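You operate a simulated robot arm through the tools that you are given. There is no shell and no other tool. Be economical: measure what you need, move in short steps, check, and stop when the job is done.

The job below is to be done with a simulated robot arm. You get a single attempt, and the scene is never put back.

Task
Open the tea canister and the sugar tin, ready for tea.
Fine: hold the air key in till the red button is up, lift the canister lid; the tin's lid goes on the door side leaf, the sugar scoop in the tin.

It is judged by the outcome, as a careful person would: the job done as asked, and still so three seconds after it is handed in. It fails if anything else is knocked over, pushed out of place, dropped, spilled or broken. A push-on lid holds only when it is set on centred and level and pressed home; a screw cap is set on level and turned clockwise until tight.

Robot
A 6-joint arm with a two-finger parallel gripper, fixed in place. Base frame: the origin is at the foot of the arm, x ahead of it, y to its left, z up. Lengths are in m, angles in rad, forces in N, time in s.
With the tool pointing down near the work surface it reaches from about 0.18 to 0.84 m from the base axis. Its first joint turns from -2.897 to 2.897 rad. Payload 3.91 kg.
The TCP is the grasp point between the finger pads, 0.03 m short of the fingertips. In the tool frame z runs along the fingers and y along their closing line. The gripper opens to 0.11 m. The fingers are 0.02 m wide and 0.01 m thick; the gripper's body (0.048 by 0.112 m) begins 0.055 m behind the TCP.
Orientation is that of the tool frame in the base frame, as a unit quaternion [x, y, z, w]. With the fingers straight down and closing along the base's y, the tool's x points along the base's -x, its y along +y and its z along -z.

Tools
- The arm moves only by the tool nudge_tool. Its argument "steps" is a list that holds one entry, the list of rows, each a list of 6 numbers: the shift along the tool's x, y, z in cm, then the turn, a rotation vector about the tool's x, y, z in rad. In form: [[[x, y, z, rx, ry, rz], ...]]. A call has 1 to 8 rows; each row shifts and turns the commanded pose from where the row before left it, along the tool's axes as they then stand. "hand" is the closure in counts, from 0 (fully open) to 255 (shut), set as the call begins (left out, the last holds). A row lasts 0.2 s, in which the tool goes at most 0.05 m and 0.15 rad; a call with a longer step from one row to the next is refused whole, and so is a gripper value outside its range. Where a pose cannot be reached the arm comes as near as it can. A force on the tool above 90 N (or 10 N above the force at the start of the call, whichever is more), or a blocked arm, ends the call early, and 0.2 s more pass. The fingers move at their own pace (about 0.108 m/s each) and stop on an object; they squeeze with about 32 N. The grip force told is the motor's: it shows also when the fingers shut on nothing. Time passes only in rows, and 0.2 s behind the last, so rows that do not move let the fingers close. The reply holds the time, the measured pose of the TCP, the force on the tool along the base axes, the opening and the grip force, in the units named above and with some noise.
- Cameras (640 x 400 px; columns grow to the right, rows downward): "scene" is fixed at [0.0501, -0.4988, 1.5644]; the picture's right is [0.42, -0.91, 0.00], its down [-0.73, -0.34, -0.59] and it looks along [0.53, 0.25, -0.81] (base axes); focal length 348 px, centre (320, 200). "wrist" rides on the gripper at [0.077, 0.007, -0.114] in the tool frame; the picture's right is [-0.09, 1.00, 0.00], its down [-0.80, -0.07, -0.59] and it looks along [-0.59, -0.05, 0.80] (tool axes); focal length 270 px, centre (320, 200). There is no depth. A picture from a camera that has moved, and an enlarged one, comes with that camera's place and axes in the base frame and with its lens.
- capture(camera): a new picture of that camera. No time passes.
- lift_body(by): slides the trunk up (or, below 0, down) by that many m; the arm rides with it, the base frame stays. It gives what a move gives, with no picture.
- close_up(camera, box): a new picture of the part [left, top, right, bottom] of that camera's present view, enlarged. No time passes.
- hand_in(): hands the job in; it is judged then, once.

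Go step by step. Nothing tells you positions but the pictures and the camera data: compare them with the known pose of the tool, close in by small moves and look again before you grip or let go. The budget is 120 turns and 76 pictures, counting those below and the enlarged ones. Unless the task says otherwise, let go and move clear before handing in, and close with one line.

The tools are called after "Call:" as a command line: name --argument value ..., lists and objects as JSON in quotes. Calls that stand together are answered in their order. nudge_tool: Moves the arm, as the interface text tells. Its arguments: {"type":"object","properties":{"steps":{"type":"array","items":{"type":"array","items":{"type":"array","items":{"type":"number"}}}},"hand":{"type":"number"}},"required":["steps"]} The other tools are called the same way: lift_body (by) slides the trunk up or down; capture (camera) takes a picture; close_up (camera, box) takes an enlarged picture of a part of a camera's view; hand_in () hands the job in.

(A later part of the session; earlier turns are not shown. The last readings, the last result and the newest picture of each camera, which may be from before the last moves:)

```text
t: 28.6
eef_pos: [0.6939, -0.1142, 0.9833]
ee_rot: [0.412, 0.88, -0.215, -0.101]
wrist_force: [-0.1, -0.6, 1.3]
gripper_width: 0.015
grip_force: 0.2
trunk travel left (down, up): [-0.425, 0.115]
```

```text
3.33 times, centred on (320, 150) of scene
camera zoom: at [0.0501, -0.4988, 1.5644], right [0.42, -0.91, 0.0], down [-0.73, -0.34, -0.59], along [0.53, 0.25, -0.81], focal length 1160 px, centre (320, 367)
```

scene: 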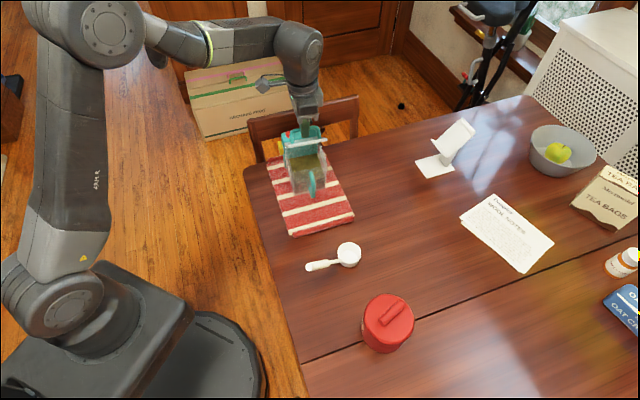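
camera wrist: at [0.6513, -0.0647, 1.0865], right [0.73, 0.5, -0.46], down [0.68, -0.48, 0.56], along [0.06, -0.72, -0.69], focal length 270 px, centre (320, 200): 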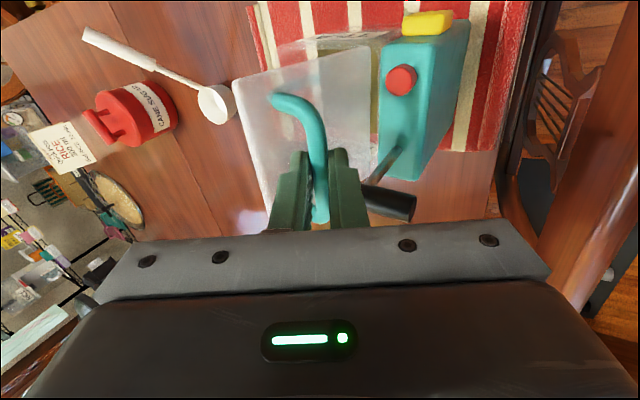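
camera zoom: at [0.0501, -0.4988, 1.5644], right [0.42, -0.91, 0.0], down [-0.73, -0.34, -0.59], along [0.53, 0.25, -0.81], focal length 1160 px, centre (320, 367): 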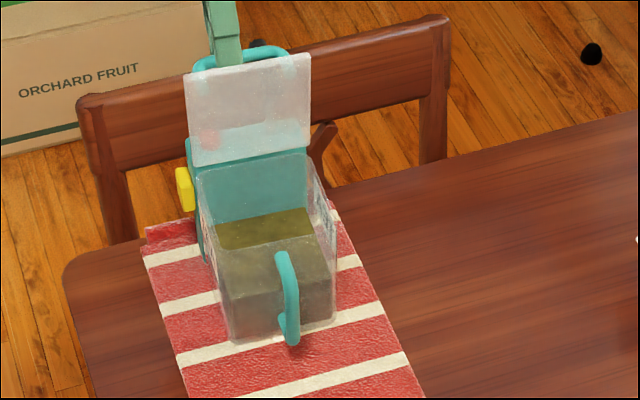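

The lid is ~100° open. Two more small steps, then test whether it holds.

Call:
nudge_tool --steps '[[[0, 0.42, -0.08, 0, 0, 0], [0, 0.42, -0.07, 0, 0, 0], [0, 0, 0, 0, 0, 0]]]'

Call:
close_up --camera "wrist" --box '[220, 0, 500, 240]'

Call:
close_up --camera "scene" --box '[270, 90, 370, 210]'

```text
t: 29.4
eef_pos: [0.6996, -0.1083, 0.981]
ee_rot: [0.411, 0.88, -0.215, -0.1]
wrist_force: [-0.6, 0.2, 0.3]
gripper_width: 0.0147
grip_force: 0.5
trunk travel left (down, up): [-0.425, 0.115]
```

```text
1.67 times, centred on (360, 120) of wrist
camera zoom: at [0.6955, -0.0103, 1.0781], right [0.73, 0.5, -0.46], down [0.68, -0.48, 0.56], along [0.06, -0.72, -0.69], focal length 450 px, centre (253, 333)
```

zoom: 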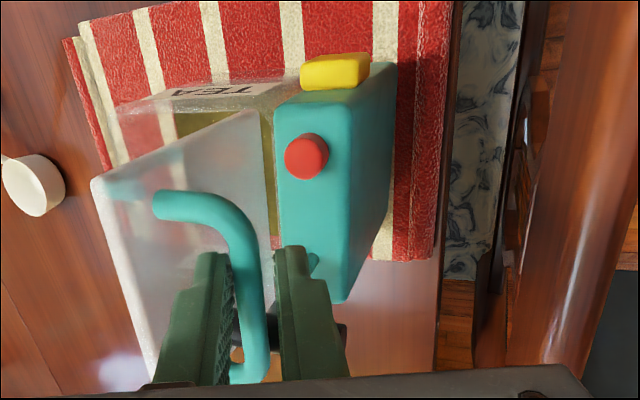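

```text
3.33 times, centred on (320, 150) of scene
camera zoom: at [0.0501, -0.4988, 1.5644], right [0.42, -0.91, 0.0], down [-0.73, -0.34, -0.59], along [0.53, 0.25, -0.81], focal length 1160 px, centre (320, 367)
```

zoom: 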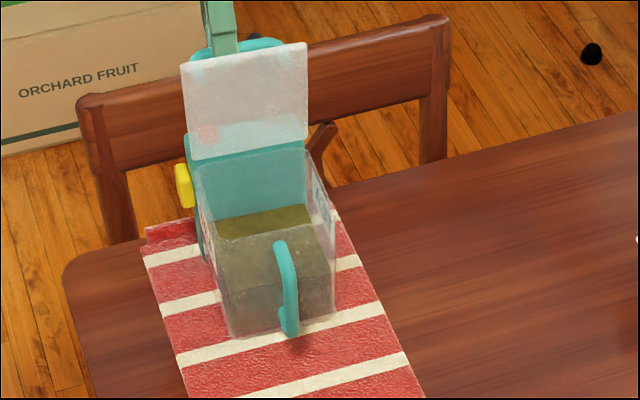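

The canister nudged slightly, so the lid is at its stop. I back off a touch and withdraw the fingers along their own axis.

Call:
nudge_tool --steps '[[[0, -0.4, 0.1, 0, 0, 0], [0, -0.2, 0.1, 0, 0, 0], [0, 0, 0, 0, 0, 0]]]'

Call:
close_up --camera "wrist" --box '[220, 0, 500, 240]'

Call:
close_up --camera "scene" --box '[270, 90, 370, 210]'

```text
t: 30.2
eef_pos: [0.6956, -0.1098, 0.9825]
ee_rot: [0.412, 0.88, -0.215, -0.101]
wrist_force: [-0.9, 0.0, 0.7]
gripper_width: 0.0148
grip_force: 0.4
trunk travel left (down, up): [-0.425, 0.115]
```

```text
1.67 times, centred on (360, 120) of wrist
camera zoom: at [0.69, -0.013, 1.0802], right [0.73, 0.5, -0.46], down [0.68, -0.48, 0.56], along [0.06, -0.72, -0.69], focal length 450 px, centre (253, 333)
```

zoom: 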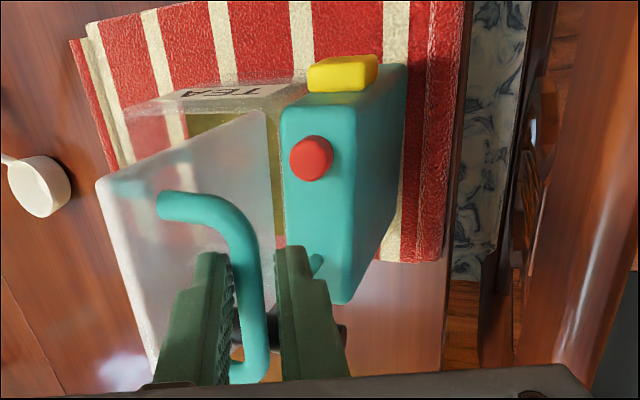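

```text
3.33 times, centred on (320, 150) of scene
camera zoom: at [0.0501, -0.4988, 1.5644], right [0.42, -0.91, 0.0], down [-0.73, -0.34, -0.59], along [0.53, 0.25, -0.81], focal length 1160 px, centre (320, 367)
```

zoom: 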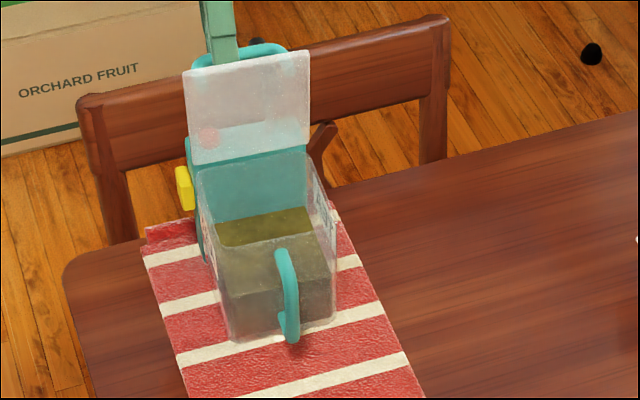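

Canister settled back; the lid leans open beyond vertical. Withdrawing along the finger axis.

Call:
nudge_tool --steps '[[[0, -0.15, -0.5, 0, 0, 0], [0, 0, -0.8, 0, 0, 0], [0, 0, -1.0, 0, 0, 0], [0, 0, -2.0, 0, 0, 0], [0, 0, -3.0, 0, 0, 0]]]'

Call:
close_up --camera "scene" --box '[270, 90, 370, 210]'

Call:
capture --camera "wrist"

```text
t: 31.4
eef_pos: [0.7197, -0.0879, 1.0491]
ee_rot: [0.411, 0.88, -0.215, -0.101]
wrist_force: [-0.1, -0.1, -0.7]
gripper_width: 0.014
grip_force: 0.0
trunk travel left (down, up): [-0.425, 0.115]
```

```text
3.33 times, centred on (320, 150) of scene
camera zoom: at [0.0501, -0.4988, 1.5644], right [0.42, -0.91, 0.0], down [-0.73, -0.34, -0.59], along [0.53, 0.25, -0.81], focal length 1160 px, centre (320, 367)
```

zoom: 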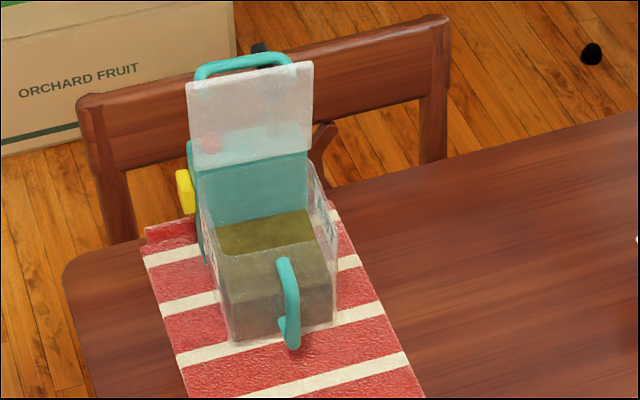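

```text
28 pictures are left
camera wrist: at [0.715, 0.0094, 1.146], right [0.73, 0.5, -0.46], down [0.68, -0.48, 0.56], along [0.06, -0.72, -0.69], focal length 270 px, centre (320, 200)
```

wrist: 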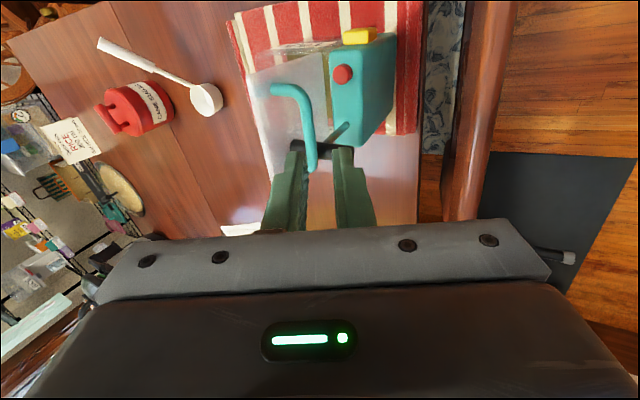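

The lid stays open by itself. The canister sits ~3 cm back from its place, so I'll straighten the tool, go round to its front handle and draw it back gently.

Call:
nudge_tool --steps '[[[0, 0, -1.5, -0.15, 0, 0], [0, 0, -1.5, -0.15, 0, 0], [0, 0, -1.5, -0.15, 0, 0], [0, 0, -1, -0.03, 0, 0], [0, -4.5, 0, 0, 0, 0], [0, -4.5, 0, 0, 0, 0], [0, -4.5, 0, 0, 0, 0], [0, -4.5, 0, 0, 0, 0]]]'

Call:
nudge_tool --steps '[[[0, 0, 0, 0, 0, -0.15], [0, 0, 0, 0, 0, -0.15], [0, 0, 0, 0, 0, -0.15], [0, 0, 0, 0, 0, -0.15], [0, 0, 0, 0, 0, -0.15], [0, 0, 0, 0, 0, -0.15], [0, 0, 0, 0, 0, -0.15], [0, 0, 0, 0, 0, -0.15]]]' --hand 150

Call:
nudge_tool --steps '[[[0, 0, 0, 0, 0, -0.15], [0, 0, 0, 0, 0, -0.15], [0, 0, 0, 0, 0, -0.07]]]'

```text
t: 33.2
eef_pos: [0.5893, -0.1978, 1.1005]
ee_rot: [0.424, 0.906, 0.001, 0.0]
wrist_force: [0.0, 0.5, -0.4]
gripper_width: 0.0142
grip_force: 0.0
trunk travel left (down, up): [-0.425, 0.115]
```

```text
t: 35.0
eef_pos: [0.593, -0.1963, 1.1012]
ee_rot: [-0.162, 0.987, 0.0, 0.0]
wrist_force: [-0.3, 0.3, 0.2]
gripper_width: 0.0453
grip_force: 0.2
trunk travel left (down, up): [-0.425, 0.115]
```

```text
t: 35.8
eef_pos: [0.5921, -0.196, 1.0993]
ee_rot: [-0.342, 0.94, 0.0, -0.001]
wrist_force: [0.1, 0.7, -0.1]
gripper_width: 0.0453
grip_force: 0.1
trunk travel left (down, up): [-0.425, 0.115]
```

Tool now faces the canister's front. Moving over the handle for a look.

Call:
nudge_tool --steps '[[[3, -0.25, 0, 0, 0, 0], [2.7, -0.25, 0, 0, 0, 0], [0, 0, 4.5, 0, 0, 0], [0, 0, 4.5, 0, 0, 0], [0, 0, 3.0, 0, 0, 0]]]'

Call:
capture --camera "wrist"

```text
t: 37.0
eef_pos: [0.5518, -0.2375, 0.9803]
ee_rot: [-0.34, 0.94, 0.0, 0.0]
wrist_force: [-0.1, -0.5, -0.7]
gripper_width: 0.0454
grip_force: 0.1
trunk travel left (down, up): [-0.425, 0.115]
```

```text
27 pictures are left
camera wrist: at [0.488, -0.2806, 1.0931], right [-0.57, 0.82, 0.0], down [0.66, 0.46, 0.59], along [0.49, 0.34, -0.8], focal length 270 px, centre (320, 200)
```

wrist: 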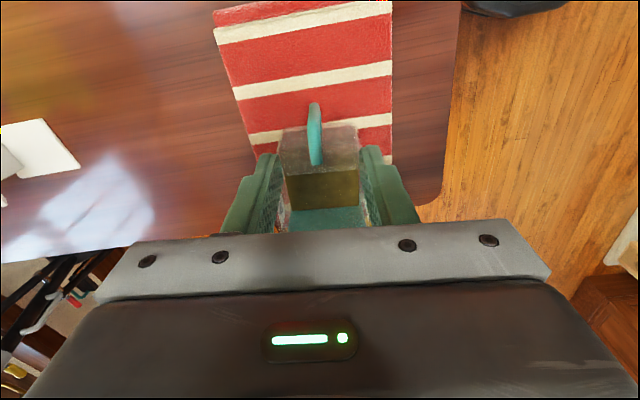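

The handle's outer bar is right below the TCP (within ~3 mm). Descending over it.

Call:
nudge_tool --steps '[[[0, -0.3, 3, 0, 0, 0], [0, 0, 3, 0, 0, 0], [0, 0, 3, 0, 0, 0], [0, 0, 2.5, 0, 0, 0]]]'

Call:
close_up --camera "wrist" --box '[200, 0, 440, 240]'

Call:
close_up --camera "scene" --box '[270, 90, 370, 210]'

```text
t: 38.0
eef_pos: [0.5507, -0.2372, 0.8625]
ee_rot: [-0.341, 0.94, -0.001, 0.001]
wrist_force: [-0.1, 0.3, -0.5]
gripper_width: 0.0454
grip_force: 0.0
trunk travel left (down, up): [-0.425, 0.115]
```

```text
1.67 times, centred on (320, 120) of wrist
camera zoom: at [0.4874, -0.281, 0.9764], right [-0.57, 0.82, 0.0], down [0.66, 0.46, 0.59], along [0.49, 0.34, -0.8], focal length 450 px, centre (320, 333)
```

zoom: 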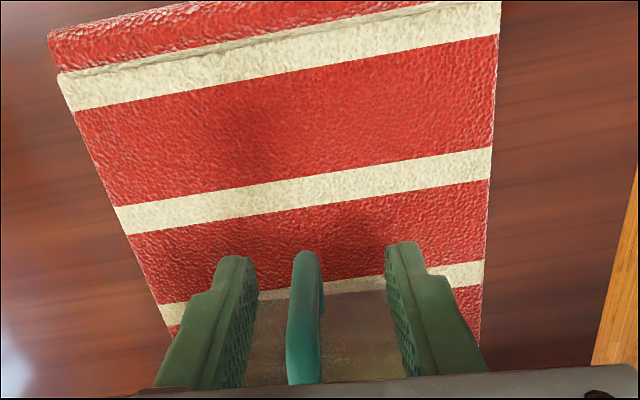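

```text
3.33 times, centred on (320, 150) of scene
camera zoom: at [0.0501, -0.4988, 1.5644], right [0.42, -0.91, 0.0], down [-0.73, -0.34, -0.59], along [0.53, 0.25, -0.81], focal length 1160 px, centre (320, 367)
```

zoom: 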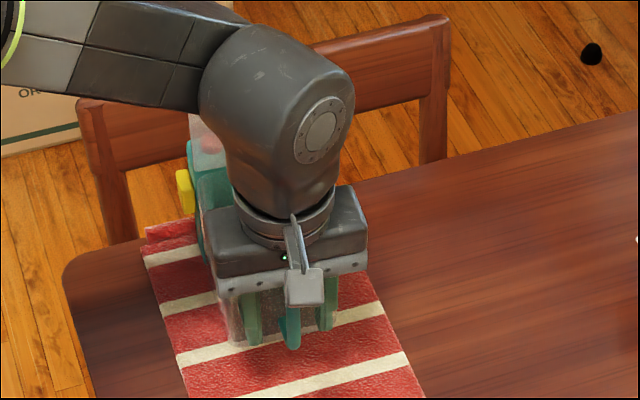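

Handle is 6 mm off finger centre; I centre on it, close, then draw the canister back 3 cm slowly.

Call:
nudge_tool --steps '[[[0, -0.6, 0, 0, 0, 0], [0, 0, 0, 0, 0, 0]]]'

Call:
nudge_tool --steps '[[[0, 0, 0, 0, 0, 0], [0, 0, 0, 0, 0, 0], [0, 0, 0, 0, 0, 0]]]' --hand 255

Call:
nudge_tool --steps '[[[0.3, 0, 0, 0, 0, 0], [0.4, 0, 0, 0, 0, 0], [0.4, 0, 0, 0, 0, 0], [0.4, 0, 0, 0, 0, 0], [0.4, 0, 0, 0, 0, 0], [0.4, 0, 0, 0, 0, 0], [0.4, 0, 0, 0, 0, 0], [0.3, 0, 0, 0, 0, 0]]]'

Call:
close_up --camera "scene" --box '[270, 90, 370, 210]'

```text
t: 38.6
eef_pos: [0.5539, -0.2428, 0.8631]
ee_rot: [-0.341, 0.94, 0.0, 0.0]
wrist_force: [-0.3, 0.2, 0.4]
gripper_width: 0.0452
grip_force: 0.1
trunk travel left (down, up): [-0.425, 0.115]
```

```text
t: 39.4
eef_pos: [0.5539, -0.242, 0.8644]
ee_rot: [-0.341, 0.94, 0.001, 0.0]
wrist_force: [0.7, -0.9, -0.2]
gripper_width: 0.0001
grip_force: 32.3
trunk travel left (down, up): [-0.425, 0.115]
```

```text
t: 41.2
eef_pos: [0.5336, -0.2632, 0.8659]
ee_rot: [-0.341, 0.94, 0.0, 0.001]
wrist_force: [0.2, -0.2, 0.4]
gripper_width: 0.0002
grip_force: 31.9
trunk travel left (down, up): [-0.425, 0.115]
```

```text
3.33 times, centred on (320, 150) of scene
camera zoom: at [0.0501, -0.4988, 1.5644], right [0.42, -0.91, 0.0], down [-0.73, -0.34, -0.59], along [0.53, 0.25, -0.81], focal length 1160 px, centre (320, 367)
```

zoom: 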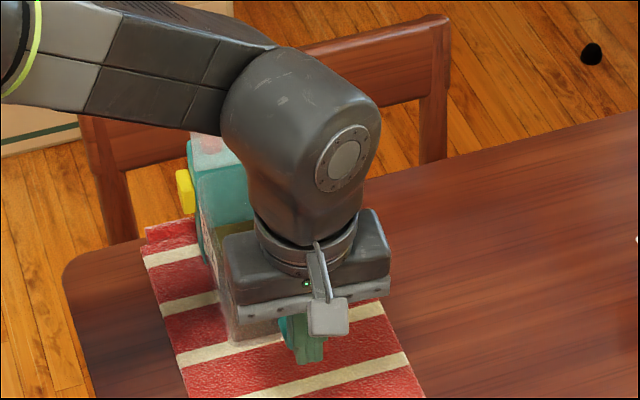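

The fingers closed on nothing, just in front of the handle; the canister did not move. I open, go 1.6 cm further in than before and 1 cm lower, and grip again.

Call:
nudge_tool --steps '[[[0, 0, 0, 0, 0, 0], [0, 0, 0, 0, 0, 0], [-1.5, 0, 0.5, 0, 0, 0], [-1.5, 0, 0.5, 0, 0, 0], [-1.6, 0, 0, 0, 0, 0]]]' --hand 150

Call:
nudge_tool --steps '[[[0, 0, 0, 0, 0, 0], [0, 0, 0, 0, 0, 0], [0, 0, 0, 0, 0, 0]]]' --hand 255

```text
t: 42.4
eef_pos: [0.5707, -0.2338, 0.8564]
ee_rot: [-0.341, 0.94, 0.0, 0.0]
wrist_force: [-0.2, 0.7, 0.3]
gripper_width: 0.0453
grip_force: 0.1
trunk travel left (down, up): [-0.425, 0.115]
```

```text
t: 43.2
eef_pos: [0.5694, -0.2337, 0.8559]
ee_rot: [-0.341, 0.94, 0.0, 0.0]
wrist_force: [0.0, 0.2, 0.0]
gripper_width: 0.0119
grip_force: 31.7
trunk travel left (down, up): [-0.425, 0.115]
```

Gripped the handle now (12 mm). Drawing it back slowly.

Call:
nudge_tool --steps '[[[0.3, 0, 0, 0, 0, 0], [0.4, 0, 0, 0, 0, 0], [0.4, 0, 0, 0, 0, 0], [0.4, 0, 0, 0, 0, 0], [0.4, 0, 0, 0, 0, 0], [0.4, 0, 0, 0, 0, 0], [0.4, 0, 0, 0, 0, 0], [0.3, 0, 0, 0, 0, 0]]]'

Call:
close_up --camera "scene" --box '[270, 90, 370, 210]'

```text
t: 45.0
eef_pos: [0.5486, -0.2525, 0.8562]
ee_rot: [-0.34, 0.94, -0.001, 0.001]
wrist_force: [5.8, 5.1, 14.4]
gripper_width: 0.0121
grip_force: 31.7
trunk travel left (down, up): [-0.425, 0.115]
```

```text
3.33 times, centred on (320, 150) of scene
camera zoom: at [0.0501, -0.4988, 1.5644], right [0.42, -0.91, 0.0], down [-0.73, -0.34, -0.59], along [0.53, 0.25, -0.81], focal length 1160 px, centre (320, 367)
```

zoom: 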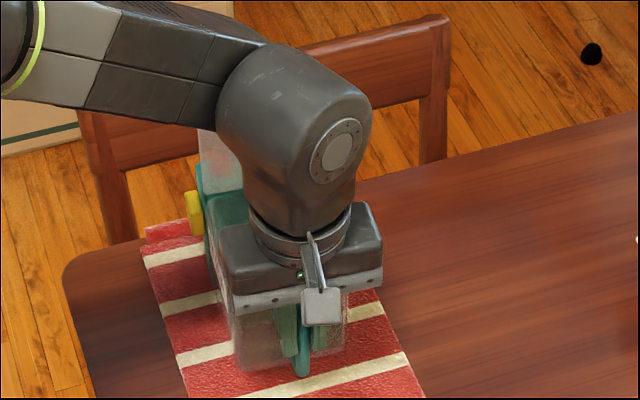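

The canister is back to within about a centimetre of its place with the lid still open; force is building, so I release here and rise clear.

Call:
nudge_tool --steps '[[[-0.1, 0, 0, 0, 0, 0], [0, 0, 0, 0, 0, 0]]]'

Call:
nudge_tool --steps '[[[0, 0, 0, 0, 0, 0], [0, 0, 0, 0, 0, 0], [0, 0, -2, 0, 0, 0], [0, 0, -4, 0, 0, 0], [0, 0, -4.5, 0, 0, 0], [0, 0, -4.5, 0, 0, 0]]]' --hand 150

Call:
nudge_tool --steps '[[[4.5, 0, 0, 0, 0, 0], [4.5, 0, 0, 0, 0, 0], [4.5, 0, 0, 0, 0, 0], [4.5, 0, 0, 0, 0, 0]]]'

Call:
capture --camera "scene"

Call:
capture --camera "wrist"

```text
t: 45.6
eef_pos: [0.5456, -0.2521, 0.8557]
ee_rot: [-0.34, 0.941, 0.0, 0.0]
wrist_force: [2.9, -0.7, 10.4]
gripper_width: 0.0117
grip_force: 32.5
trunk travel left (down, up): [-0.425, 0.115]
```

```text
t: 47.0
eef_pos: [0.5471, -0.2546, 1.0038]
ee_rot: [-0.34, 0.94, 0.0, 0.001]
wrist_force: [0.5, 0.5, 0.8]
gripper_width: 0.045
grip_force: 0.0
trunk travel left (down, up): [-0.425, 0.115]
```

```text
t: 48.0
eef_pos: [0.4075, -0.3687, 1.0048]
ee_rot: [-0.341, 0.94, 0.0, 0.001]
wrist_force: [0.3, -0.2, -0.4]
gripper_width: 0.0451
grip_force: 0.2
trunk travel left (down, up): [-0.425, 0.115]
```

```text
22 pictures are left
```

scene: 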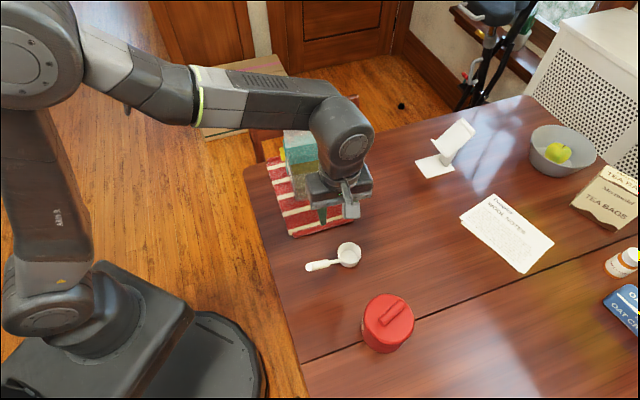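

```text
21 pictures are left
camera wrist: at [0.3437, -0.4116, 1.1187], right [-0.57, 0.82, 0.0], down [0.66, 0.46, 0.59], along [0.49, 0.34, -0.8], focal length 270 px, centre (320, 200)
```

wrist: 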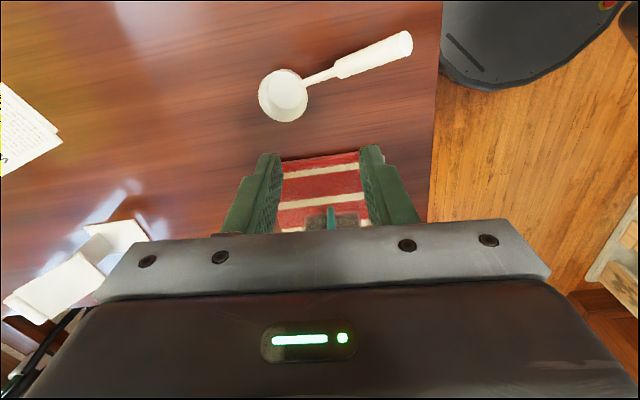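

The canister is open and about in place. The scoop's handle rises steeply (end near (0.33,-0.34,0.875)). Next: the sugar tin near (0.31,-0.53); I move over it and turn to match its lid bar.

Call:
nudge_tool --steps '[[[4.45, -1.5, 0, 0, 0, 0], [4.45, -1.5, 0, 0, 0, 0], [4.45, -1.5, 0, 0, 0, 0], [4.45, -1.5, 0, 0, 0, 0], [0, 0, 1, 0, 0, 0.15], [0, 0, 1, 0, 0, 0.15], [0, 0, 0.5, 0, 0, 0.15], [0, 0, 0, 0, 0, 0.15]]]' --hand 115

Call:
nudge_tool --steps '[[[0, 0, 0, 0, 0, 0.15], [0, 0, 0, 0, 0, 0.15], [0, 0, 0, 0, 0, 0.14]]]'

Call:
capture --camera "wrist"

```text
t: 49.8
eef_pos: [0.3133, -0.5281, 0.9807]
ee_rot: [-0.047, 0.999, 0.0, 0.0]
wrist_force: [0.5, 0.5, 0.2]
gripper_width: 0.0604
grip_force: 0.0
trunk travel left (down, up): [-0.425, 0.115]
```

```text
t: 50.6
eef_pos: [0.3105, -0.5273, 0.9804]
ee_rot: [0.173, 0.985, 0.0, 0.0]
wrist_force: [0.8, -0.5, 0.2]
gripper_width: 0.0601
grip_force: 0.0
trunk travel left (down, up): [-0.425, 0.115]
```

```text
20 pictures are left
camera wrist: at [0.2404, -0.4943, 1.0938], right [0.42, 0.91, 0.0], down [0.73, -0.34, 0.59], along [0.54, -0.25, -0.8], focal length 270 px, centre (320, 200)
```

wrist: 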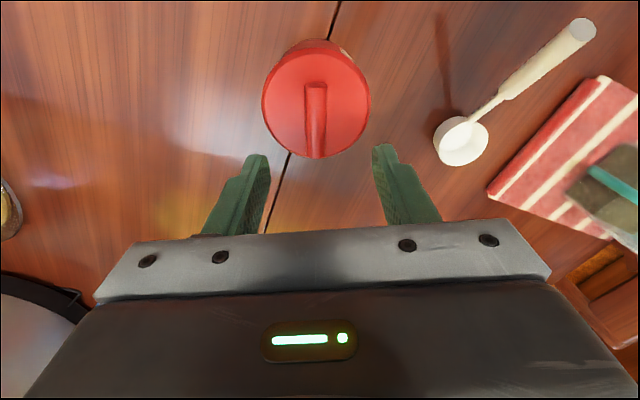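

Lid top ≈0.85, its bar centred near (0.316,-0.533). I line up and descend to just above the lid face.

Call:
nudge_tool --steps '[[[-0.7, -0.35, 2, 0, 0, 0.05], [0, 0, 3, 0, 0, 0], [0, 0, 2.5, 0, 0, 0], [0, 0, 1.5, 0, 0, 0]]]'

Call:
close_up --camera "wrist" --box '[200, 0, 440, 240]'

Call:
close_up --camera "scene" --box '[330, 250, 450, 370]'

```text
t: 51.6
eef_pos: [0.3159, -0.5335, 0.8908]
ee_rot: [0.196, 0.981, 0.0, 0.0]
wrist_force: [-0.6, -0.3, -0.1]
gripper_width: 0.0604
grip_force: 0.1
trunk travel left (down, up): [-0.425, 0.115]
```

```text
1.67 times, centred on (320, 120) of wrist
camera zoom: at [0.2464, -0.4967, 1.0038], right [0.46, 0.89, 0.0], down [0.71, -0.37, 0.59], along [0.53, -0.28, -0.8], focal length 450 px, centre (320, 333)
```

zoom: 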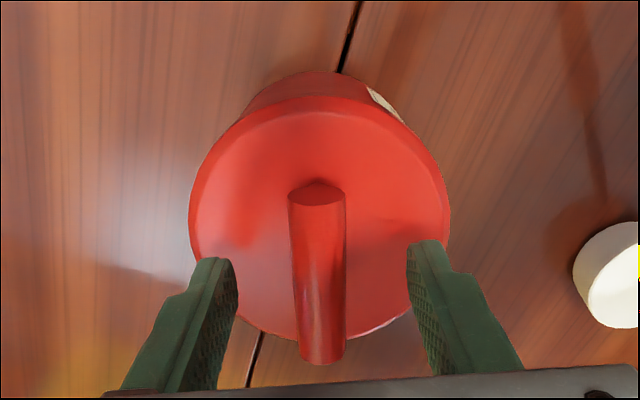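

```text
3.33 times, centred on (390, 310) of scene
camera zoom: at [0.0501, -0.4988, 1.5644], right [0.42, -0.91, 0.0], down [-0.73, -0.34, -0.59], along [0.53, 0.25, -0.81], focal length 1160 px, centre (87, -167)
```

zoom: 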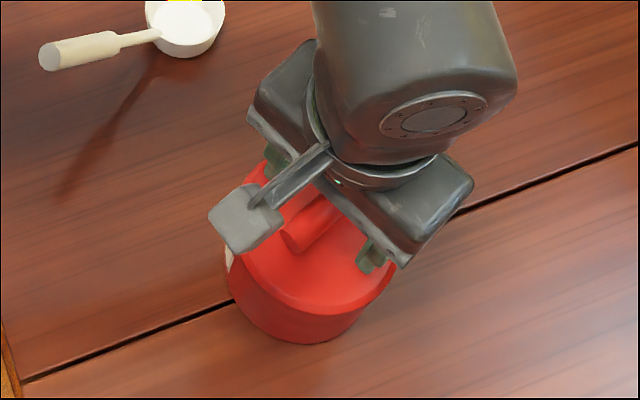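

Well aligned. Down 5 mm more and close on the bar.

Call:
nudge_tool --steps '[[[0, 0, 0.5, 0, 0, 0], [0, 0, 0, 0, 0, 0]]]'

Call:
nudge_tool --steps '[[[0, 0, 0, 0, 0, 0], [0, 0, 0, 0, 0, 0], [0, 0, 0, 0, 0, 0]]]' --hand 255

Call:
nudge_tool --steps '[[[0, 0, -0.2, 0, 0, 0], [0, 0, -0.2, 0, 0, 0], [0, 0, 0, 0, 0, 0]]]'

```text
t: 52.2
eef_pos: [0.3161, -0.5328, 0.8855]
ee_rot: [0.197, 0.98, 0.0, 0.0]
wrist_force: [0.8, -0.2, -0.1]
gripper_width: 0.0604
grip_force: 0.2
trunk travel left (down, up): [-0.425, 0.115]
```

```text
t: 53.0
eef_pos: [0.3151, -0.5346, 0.885]
ee_rot: [0.195, 0.981, 0.0, 0.0]
wrist_force: [0.1, 0.8, -0.8]
gripper_width: 0.0168
grip_force: 31.4
trunk travel left (down, up): [-0.425, 0.115]
```

```text
t: 53.8
eef_pos: [0.3171, -0.5337, 0.8889]
ee_rot: [0.196, 0.981, 0.0, 0.0]
wrist_force: [1.0, 0.3, -0.2]
gripper_width: 0.0165
grip_force: 31.6
trunk travel left (down, up): [-0.425, 0.115]
```

Gripped at 17 mm with almost no load: the lid seems loose. Lift 2.5 cm and check the tin stays.

Call:
nudge_tool --steps '[[[0, 0, -0.5, 0, 0, 0], [0, 0, -1, 0, 0, 0], [0, 0, -1, 0, 0, 0], [0, 0, 0, 0, 0, 0]]]'

Call:
close_up --camera "scene" --box '[330, 250, 450, 370]'

```text
t: 54.8
eef_pos: [0.3156, -0.5329, 0.9154]
ee_rot: [0.196, 0.981, 0.0, 0.001]
wrist_force: [0.5, 0.7, -0.5]
gripper_width: 0.0167
grip_force: 31.8
trunk travel left (down, up): [-0.425, 0.115]
```

```text
3.33 times, centred on (390, 310) of scene
camera zoom: at [0.0501, -0.4988, 1.5644], right [0.42, -0.91, 0.0], down [-0.73, -0.34, -0.59], along [0.53, 0.25, -0.81], focal length 1160 px, centre (87, -167)
```

zoom: 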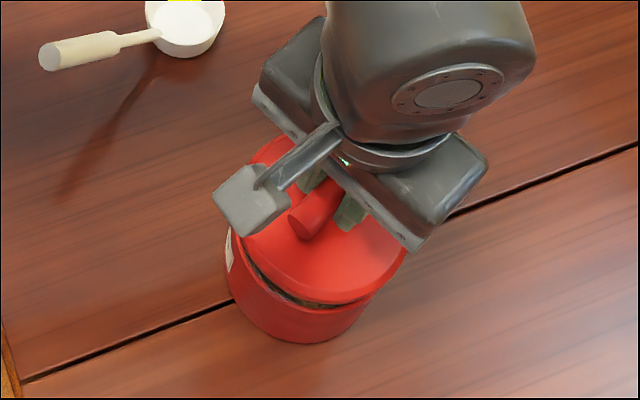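

The lid comes off cleanly and the tin stays put. I'll carry it over to the free spot on the door-side leaf near (0.55,-0.50).

Call:
nudge_tool --steps '[[[0, 0, -3, 0, 0, 0], [0, 0, -4, 0, 0, 0], [-4.07, 2.4, 0, 0, 0, 0], [-4.07, 2.4, 0, 0, 0, 0], [-4.07, 2.4, 0, 0, 0, 0], [-4.07, 2.4, 0, 0, 0, 0], [-4.07, 2.4, 0, 0, 0, 0], [0, 0, 0, 0, 0, 0]]]'

Call:
capture --camera "scene"

```text
t: 56.6
eef_pos: [0.552, -0.5007, 0.9848]
ee_rot: [0.196, 0.981, 0.0, -0.001]
wrist_force: [0.5, 0.6, -0.3]
gripper_width: 0.0166
grip_force: 32.2
trunk travel left (down, up): [-0.425, 0.115]
```

```text
16 pictures are left
```

scene: 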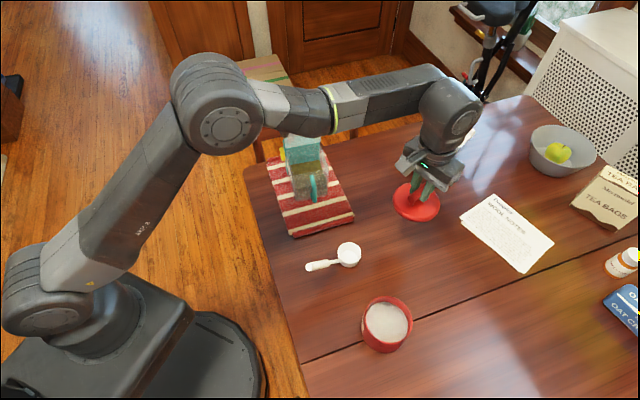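

Clear spot below. Lowering: first most of the way, then in small steps until contact.

Call:
nudge_tool --steps '[[[0, 0, 4.5, 0, 0, 0], [0, 0, 4.5, 0, 0, 0], [0, 0, 4.0, 0, 0, 0], [0, 0, 1.5, 0, 0, 0]]]'

Call:
nudge_tool --steps '[[[0, 0, 0.5, 0, 0, 0], [0, 0, 0.5, 0, 0, 0]]]'

Call:
nudge_tool --steps '[[[0, 0, 0.3, 0, 0, 0], [0, 0, 0.3, 0, 0, 0]]]'

Call:
nudge_tool --steps '[[[0, 0, 0.3, 0, 0, 0]]]'

```text
t: 57.6
eef_pos: [0.5503, -0.5017, 0.8411]
ee_rot: [0.196, 0.981, 0.001, 0.0]
wrist_force: [-0.5, 1.1, -1.0]
gripper_width: 0.0165
grip_force: 31.7
trunk travel left (down, up): [-0.425, 0.115]
```

```text
t: 58.2
eef_pos: [0.5511, -0.5009, 0.8289]
ee_rot: [0.196, 0.981, 0.0, 0.0]
wrist_force: [0.0, -0.2, -0.9]
gripper_width: 0.0166
grip_force: 32.0
trunk travel left (down, up): [-0.425, 0.115]
```

```text
t: 58.8
eef_pos: [0.5506, -0.5001, 0.8231]
ee_rot: [0.196, 0.981, 0.0, 0.0]
wrist_force: [0.2, -0.6, -0.7]
gripper_width: 0.0164
grip_force: 32.5
trunk travel left (down, up): [-0.425, 0.115]
```

```text
t: 59.2
eef_pos: [0.5509, -0.5005, 0.8202]
ee_rot: [0.196, 0.981, 0.001, 0.0]
wrist_force: [0.1, -0.6, -0.8]
gripper_width: 0.0166
grip_force: 31.9
trunk travel left (down, up): [-0.425, 0.115]
```

Call:
nudge_tool --steps '[[[0, 0, 0.3, 0, 0, 0], [0, 0, 0.3, 0, 0, 0]]]'

Call:
close_up --camera "scene" --box '[370, 150, 490, 250]'

```text
t: 59.8
eef_pos: [0.5505, -0.5005, 0.8136]
ee_rot: [0.197, 0.98, 0.0, 0.001]
wrist_force: [0.0, -0.2, 0.1]
gripper_width: 0.0166
grip_force: 31.8
trunk travel left (down, up): [-0.425, 0.115]
```

```text
4.00 times, centred on (430, 200) of scene
camera zoom: at [0.0501, -0.4988, 1.5644], right [0.42, -0.91, 0.0], down [-0.73, -0.34, -0.59], along [0.53, 0.25, -0.81], focal length 1392 px, centre (-120, 200)
```

zoom: 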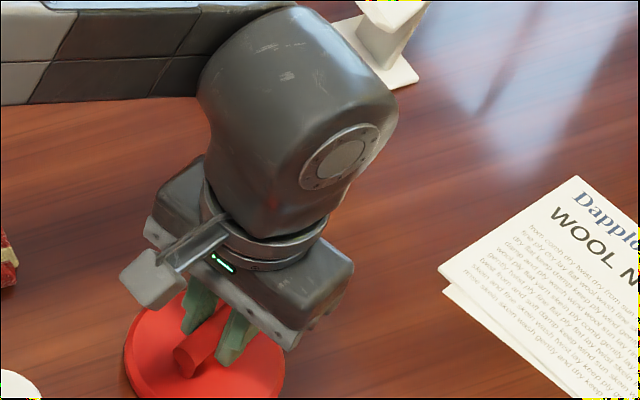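

Close to the table, still no contact force. Continuing in 3 mm steps.

Call:
nudge_tool --steps '[[[0, 0, 0.3, 0, 0, 0]]]'

Call:
nudge_tool --steps '[[[0, 0, 0.3, 0, 0, 0]]]'

Call:
nudge_tool --steps '[[[0, 0, 0.3, 0, 0, 0]]]'

```text
t: 60.2
eef_pos: [0.5504, -0.5011, 0.812]
ee_rot: [0.196, 0.981, 0.0, 0.0]
wrist_force: [-0.3, 0.0, -0.3]
gripper_width: 0.0166
grip_force: 31.8
trunk travel left (down, up): [-0.425, 0.115]
```

```text
t: 60.6
eef_pos: [0.5489, -0.5009, 0.8077]
ee_rot: [0.196, 0.981, 0.001, 0.0]
wrist_force: [-0.1, -0.1, -0.3]
gripper_width: 0.0164
grip_force: 31.7
trunk travel left (down, up): [-0.425, 0.115]
```

```text
t: 61.0
eef_pos: [0.5492, -0.5021, 0.8046]
ee_rot: [0.196, 0.981, 0.0, 0.0]
wrist_force: [0.6, -0.4, -0.9]
gripper_width: 0.0164
grip_force: 31.7
trunk travel left (down, up): [-0.425, 0.115]
```

Call:
nudge_tool --steps '[[[0, 0, 0.3, 0, 0, 0]]]'

Call:
nudge_tool --steps '[[[0, 0, 0.3, 0, 0, 0]]]'

Call:
nudge_tool --steps '[[[0, 0, 0.2, 0, 0, 0]]]'

```text
t: 61.4
eef_pos: [0.5491, -0.5019, 0.8031]
ee_rot: [0.196, 0.981, 0.0, 0.0]
wrist_force: [0.2, 1.3, 3.5]
gripper_width: 0.0165
grip_force: 32.2
trunk travel left (down, up): [-0.425, 0.115]
```

```text
t: 61.8
eef_pos: [0.5485, -0.5015, 0.8037]
ee_rot: [0.196, 0.981, -0.001, 0.002]
wrist_force: [-1.3, 0.3, 17.9]
gripper_width: 0.0164
grip_force: 32.5
trunk travel left (down, up): [-0.425, 0.115]
```

```text
t: 62.2
eef_pos: [0.549, -0.501, 0.804]
ee_rot: [0.196, 0.981, -0.003, 0.003]
wrist_force: [1.0, -3.8, 31.7]
gripper_width: 0.0166
grip_force: 32.1
trunk travel left (down, up): [-0.425, 0.115]
```

The lid is down (contact at TCP z 0.803). I relieve the pressure, release, and rise.

Call:
nudge_tool --steps '[[[0, 0, -0.5, 0, 0, 0], [0, 0, 0, 0, 0, 0]]]'

Call:
nudge_tool --steps '[[[0, 0, 0, 0, 0, 0], [0, 0, 0, 0, 0, 0], [0, 0, -2, 0, 0, 0], [0, 0, -4, 0, 0, 0], [0, 0, -4.5, 0, 0, 0], [0, 0, -4.5, 0, 0, 0], [0, 0, -3, 0, 0, 0]]]' --hand 135

```text
t: 62.8
eef_pos: [0.5494, -0.5004, 0.804]
ee_rot: [0.196, 0.981, 0.0, 0.001]
wrist_force: [5.1, -2.9, 13.5]
gripper_width: 0.0165
grip_force: 32.8
trunk travel left (down, up): [-0.425, 0.115]
```

```text
t: 64.4
eef_pos: [0.5495, -0.5009, 0.981]
ee_rot: [0.196, 0.981, 0.0, 0.0]
wrist_force: [-0.1, 0.4, 0.2]
gripper_width: 0.052
grip_force: 0.1
trunk travel left (down, up): [-0.425, 0.115]
```

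Released and clear. Next over the scoop handle.

Call:
nudge_tool --steps '[[[4.67, 1.2, 0, 0, 0, 0], [4.67, 1.2, 0, 0, 0, 0], [4.67, 1.2, 0, 0, 0, 0], [4.67, 1.2, 0, 0, 0, 0], [4.67, 1.2, 0, 0, 0, 0], [0, 0, 0, 0, 0, 0]]]'

Call:
capture --camera "wrist"

Call:
capture --camera "scene"

```text
t: 65.8
eef_pos: [0.3562, -0.3581, 0.9816]
ee_rot: [0.196, 0.981, 0.001, 0.0]
wrist_force: [-0.7, 0.1, -0.2]
gripper_width: 0.0518
grip_force: 0.1
trunk travel left (down, up): [-0.425, 0.115]
```

```text
14 pictures are left
camera wrist: at [0.2877, -0.3204, 1.0952], right [0.46, 0.89, 0.0], down [0.71, -0.37, 0.59], along [0.53, -0.28, -0.8], focal length 270 px, centre (320, 200)
```

wrist: 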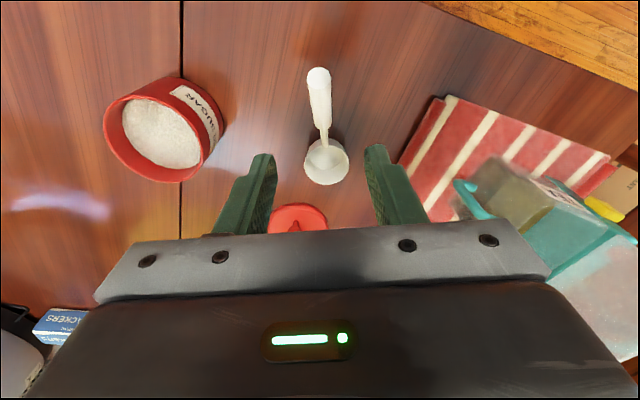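

```text
13 pictures are left
```

scene: 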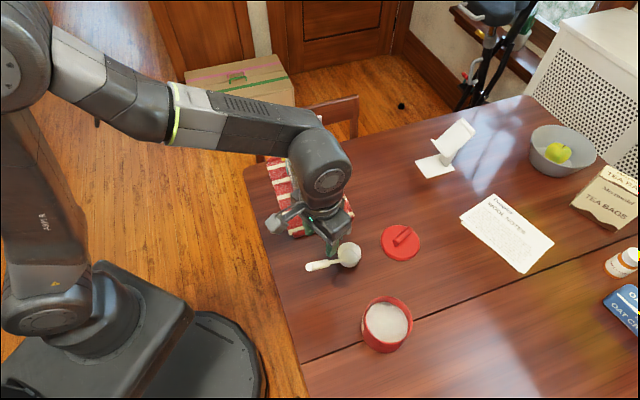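

Lid sits fine on the door-side leaf. The scoop's thick handle is centred near (0.355,-0.355,0.851), already between the fingers; descending and gripping.

Call:
nudge_tool --steps '[[[0, 0.25, 3, 0, 0, 0], [0, 0, 3.5, 0, 0, 0], [0, 0, 3.5, 0, 0, 0], [0, 0, 2.7, 0, 0, 0]]]'

Call:
close_up --camera "wrist" --box '[200, 0, 440, 240]'

```text
t: 66.8
eef_pos: [0.36, -0.3535, 0.8541]
ee_rot: [0.196, 0.981, 0.0, -0.001]
wrist_force: [-0.3, -1.0, 0.7]
gripper_width: 0.0519
grip_force: 0.0
trunk travel left (down, up): [-0.425, 0.115]
```

```text
1.67 times, centred on (320, 120) of wrist
camera zoom: at [0.2906, -0.3174, 0.9682], right [0.46, 0.89, 0.0], down [0.71, -0.37, 0.59], along [0.53, -0.28, -0.8], focal length 450 px, centre (320, 333)
```

zoom: 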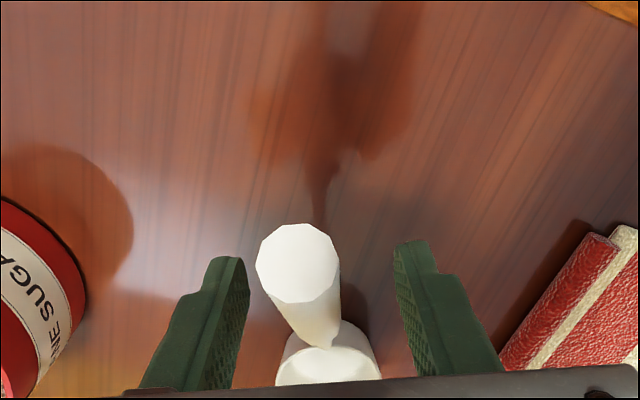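

The handle is well between the pads. Closing, then lifting a little.

Call:
nudge_tool --steps '[[[0, 0, 0, 0, 0, 0], [0, 0, 0, 0, 0, 0], [0, 0, 0, 0, 0, 0]]]' --hand 255

Call:
nudge_tool --steps '[[[0, 0, -0.5, 0, 0, 0], [0, 0, -1, 0, 0, 0], [0, 0, -2, 0, 0, 0], [0, 0, -3, 0, 0, 0], [0, 0, -3, 0, 0, 0], [0, 0, -2.5, 0, 0, 0], [0, 0, 0, 0, 0, 0]]]'

Call:
capture --camera "scene"

```text
t: 67.6
eef_pos: [0.3601, -0.3534, 0.8548]
ee_rot: [0.196, 0.981, 0.0, 0.0]
wrist_force: [0.1, -0.4, -0.2]
gripper_width: 0.0171
grip_force: 31.7
trunk travel left (down, up): [-0.425, 0.115]
```

```text
t: 69.2
eef_pos: [0.3586, -0.3527, 0.9745]
ee_rot: [0.196, 0.981, 0.0, 0.0]
wrist_force: [0.3, -0.5, -0.1]
gripper_width: 0.0169
grip_force: 31.4
trunk travel left (down, up): [-0.425, 0.115]
```

```text
11 pictures are left
```

scene: 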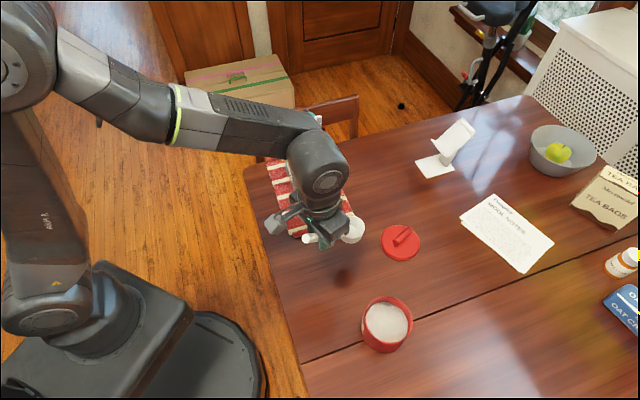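

Scoop held level and raised. Moving so that its bowl is over the tin centre (0.304,-0.530).

Call:
nudge_tool --steps '[[[0, 0, -1.5, 0, 0, 0], [1.52, -3.62, 0, 0, 0, 0], [1.52, -3.62, 0, 0, 0, 0], [1.52, -3.62, 0, 0, 0, 0], [1.52, -3.62, 0, 0, 0, 0], [1.52, -3.62, 0, 0, 0, 0], [0, 0, 0, 0, 0, 0]]]'

Call:
close_up --camera "scene" --box '[310, 230, 450, 370]'

Call:
capture --camera "wrist"

```text
t: 70.8
eef_pos: [0.2185, -0.4932, 0.9884]
ee_rot: [0.196, 0.981, 0.0, 0.0]
wrist_force: [0.5, -0.8, -0.1]
gripper_width: 0.017
grip_force: 31.6
trunk travel left (down, up): [-0.425, 0.115]
```

```text
2.86 times, centred on (380, 300) of scene
camera zoom: at [0.0501, -0.4988, 1.5644], right [0.42, -0.91, 0.0], down [-0.73, -0.34, -0.59], along [0.53, 0.25, -0.81], focal length 994 px, centre (149, -86)
```

zoom: 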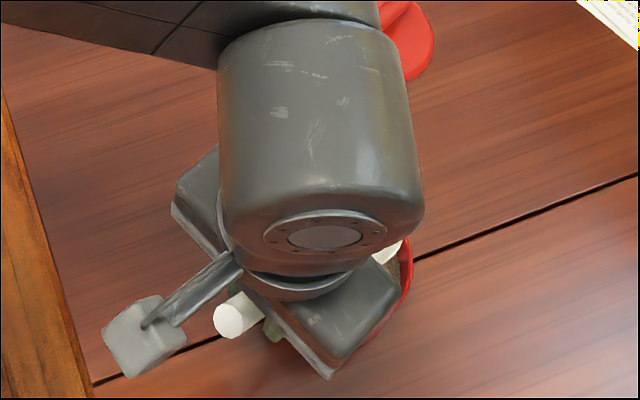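

```text
9 pictures are left
camera wrist: at [0.15, -0.4567, 1.1017], right [0.46, 0.89, 0.0], down [0.71, -0.37, 0.59], along [0.53, -0.28, -0.8], focal length 270 px, centre (320, 200)
```

wrist: 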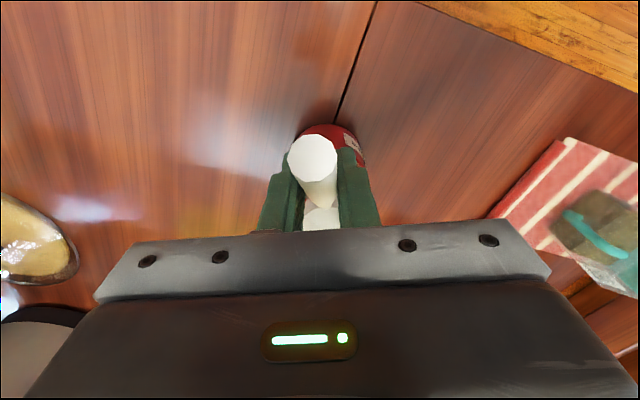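

The bowl appears a few mm off the tin's centre; I shift 6 mm and lower to just above the rim, then look.

Call:
nudge_tool --steps '[[[0, 0.6, 0, 0, 0, 0], [0, 0, 1.0, 0, 0, 0], [0, 0, 1.0, 0, 0, 0], [0, 0, 0.6, 0, 0, 0]]]'

Call:
close_up --camera "wrist" --box '[240, 80, 400, 240]'

Call:
close_up --camera "scene" --box '[340, 270, 430, 370]'

```text
t: 71.8
eef_pos: [0.2213, -0.4849, 0.9638]
ee_rot: [0.197, 0.98, 0.0, 0.0]
wrist_force: [-0.2, 0.5, -0.1]
gripper_width: 0.017
grip_force: 31.9
trunk travel left (down, up): [-0.425, 0.115]
```

```text
2.50 times, centred on (320, 160) of wrist
camera zoom: at [0.1526, -0.4477, 1.077], right [0.46, 0.89, 0.0], down [0.71, -0.37, 0.59], along [0.53, -0.28, -0.8], focal length 676 px, centre (320, 300)
```

zoom: 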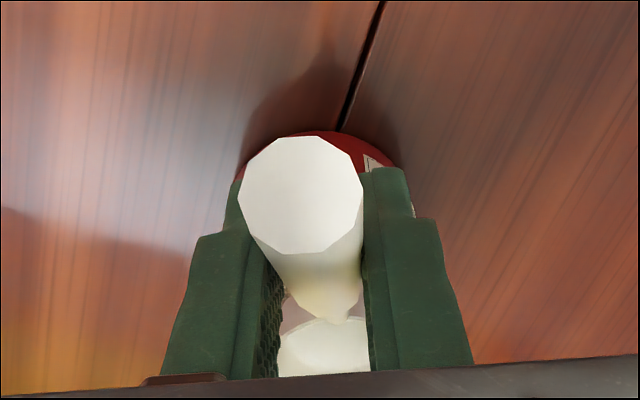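

```text
4.00 times, centred on (385, 320) of scene
camera zoom: at [0.0501, -0.4988, 1.5644], right [0.42, -0.91, 0.0], down [-0.73, -0.34, -0.59], along [0.53, 0.25, -0.81], focal length 1392 px, centre (60, -280)
```

zoom: 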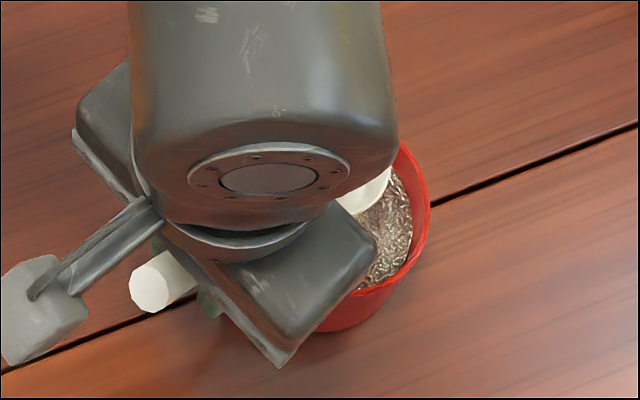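

Bowl is inside the rim outline with about a centimetre to spare; a 3 mm correction, then lowering in small steps watching the force.

Call:
nudge_tool --steps '[[[0, -0.3, 0, 0, 0, 0], [0, 0, 0.5, 0, 0, 0], [0, 0, 0.5, 0, 0, 0], [0, 0, 0.4, 0, 0, 0]]]'

Call:
nudge_tool --steps '[[[0, 0, 0.4, 0, 0, 0]]]'

Call:
nudge_tool --steps '[[[0, 0, 0.4, 0, 0, 0]]]'

```text
t: 72.8
eef_pos: [0.2201, -0.4894, 0.9492]
ee_rot: [0.197, 0.98, 0.0, 0.0]
wrist_force: [0.0, 0.1, -1.1]
gripper_width: 0.0168
grip_force: 31.8
trunk travel left (down, up): [-0.425, 0.115]
```

```text
t: 73.2
eef_pos: [0.2208, -0.488, 0.9465]
ee_rot: [0.196, 0.981, 0.0, 0.0]
wrist_force: [-0.4, -0.3, -0.5]
gripper_width: 0.0171
grip_force: 31.9
trunk travel left (down, up): [-0.425, 0.115]
```

```text
t: 73.6
eef_pos: [0.2196, -0.4888, 0.9417]
ee_rot: [0.195, 0.981, 0.0, 0.0]
wrist_force: [0.7, -0.1, -1.0]
gripper_width: 0.0171
grip_force: 31.9
trunk travel left (down, up): [-0.425, 0.115]
```

Call:
nudge_tool --steps '[[[0, 0, 0.4, 0, 0, 0]]]'

Call:
nudge_tool --steps '[[[0, 0, 0.4, 0, 0, 0]]]'

Call:
nudge_tool --steps '[[[0, 0, 0.4, 0, 0, 0]]]'

Call:
close_up --camera "scene" --box '[340, 270, 430, 370]'

```text
t: 74.0
eef_pos: [0.2186, -0.4885, 0.9393]
ee_rot: [0.196, 0.981, 0.0, 0.0]
wrist_force: [-0.6, -0.1, -0.4]
gripper_width: 0.0168
grip_force: 32.3
trunk travel left (down, up): [-0.425, 0.115]
```

```text
t: 74.4
eef_pos: [0.2182, -0.488, 0.9351]
ee_rot: [0.197, 0.98, 0.0, 0.0]
wrist_force: [-0.2, 1.5, -0.4]
gripper_width: 0.017
grip_force: 32.1
trunk travel left (down, up): [-0.425, 0.115]
```

```text
t: 74.8
eef_pos: [0.2197, -0.4874, 0.9312]
ee_rot: [0.196, 0.981, 0.001, 0.0]
wrist_force: [0.2, 0.8, -0.5]
gripper_width: 0.017
grip_force: 32.0
trunk travel left (down, up): [-0.425, 0.115]
```

```text
4.00 times, centred on (385, 320) of scene
camera zoom: at [0.0501, -0.4988, 1.5644], right [0.42, -0.91, 0.0], down [-0.73, -0.34, -0.59], along [0.53, 0.25, -0.81], focal length 1392 px, centre (60, -280)
```

zoom: 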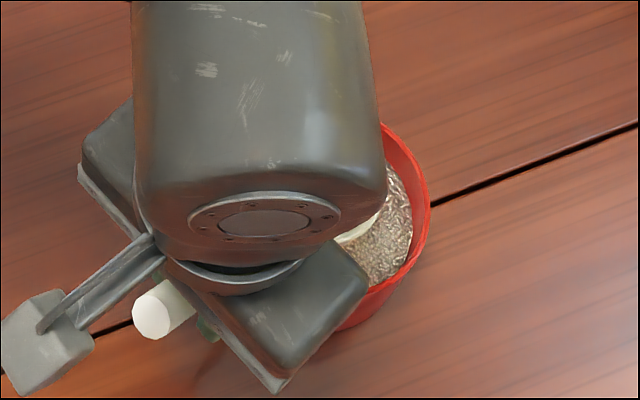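

Going down inside the tin, no contact yet. Continuing.

Call:
nudge_tool --steps '[[[0, 0, 0.4, 0, 0, 0]]]'

Call:
nudge_tool --steps '[[[0, 0, 0.4, 0, 0, 0]]]'

Call:
nudge_tool --steps '[[[0, 0, 0.3, 0, 0, 0]]]'

```text
t: 75.2
eef_pos: [0.2212, -0.4889, 0.9282]
ee_rot: [0.196, 0.981, 0.0, 0.0]
wrist_force: [0.1, -0.2, -1.1]
gripper_width: 0.0169
grip_force: 32.0
trunk travel left (down, up): [-0.425, 0.115]
```

```text
t: 75.6
eef_pos: [0.2201, -0.4883, 0.9233]
ee_rot: [0.196, 0.981, 0.0, 0.0]
wrist_force: [-0.7, -0.6, -0.4]
gripper_width: 0.0167
grip_force: 32.3
trunk travel left (down, up): [-0.425, 0.115]
```

```text
t: 76.0
eef_pos: [0.2207, -0.4877, 0.9202]
ee_rot: [0.196, 0.981, -0.001, -0.001]
wrist_force: [0.1, 0.0, -0.6]
gripper_width: 0.0171
grip_force: 32.2
trunk travel left (down, up): [-0.425, 0.115]
```

Call:
nudge_tool --steps '[[[0, 0, 0.4, 0, 0, 0]]]'

Call:
nudge_tool --steps '[[[0, 0, 0.4, 0, 0, 0]]]'

Call:
nudge_tool --steps '[[[0, 0, 0.3, 0, 0, 0]]]'

Call:
close_up --camera "scene" --box '[340, 270, 430, 370]'

```text
t: 76.4
eef_pos: [0.221, -0.489, 0.9154]
ee_rot: [0.196, 0.981, 0.0, -0.001]
wrist_force: [0.5, 0.2, -0.2]
gripper_width: 0.017
grip_force: 32.3
trunk travel left (down, up): [-0.425, 0.115]
```

```text
t: 76.8
eef_pos: [0.2199, -0.4888, 0.9124]
ee_rot: [0.197, 0.98, -0.001, 0.0]
wrist_force: [0.2, -0.2, -1.6]
gripper_width: 0.0168
grip_force: 32.9
trunk travel left (down, up): [-0.425, 0.115]
```

```text
t: 77.2
eef_pos: [0.2187, -0.4896, 0.9086]
ee_rot: [0.196, 0.981, 0.0, 0.0]
wrist_force: [-0.7, -0.1, -1.2]
gripper_width: 0.0168
grip_force: 31.5
trunk travel left (down, up): [-0.425, 0.115]
```

```text
4.00 times, centred on (385, 320) of scene
camera zoom: at [0.0501, -0.4988, 1.5644], right [0.42, -0.91, 0.0], down [-0.73, -0.34, -0.59], along [0.53, 0.25, -0.81], focal length 1392 px, centre (60, -280)
```

zoom: 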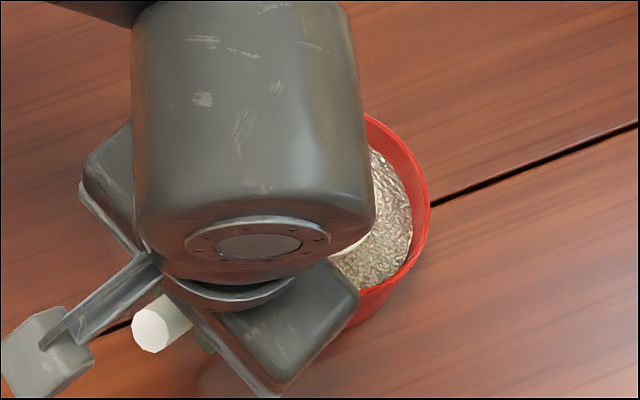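

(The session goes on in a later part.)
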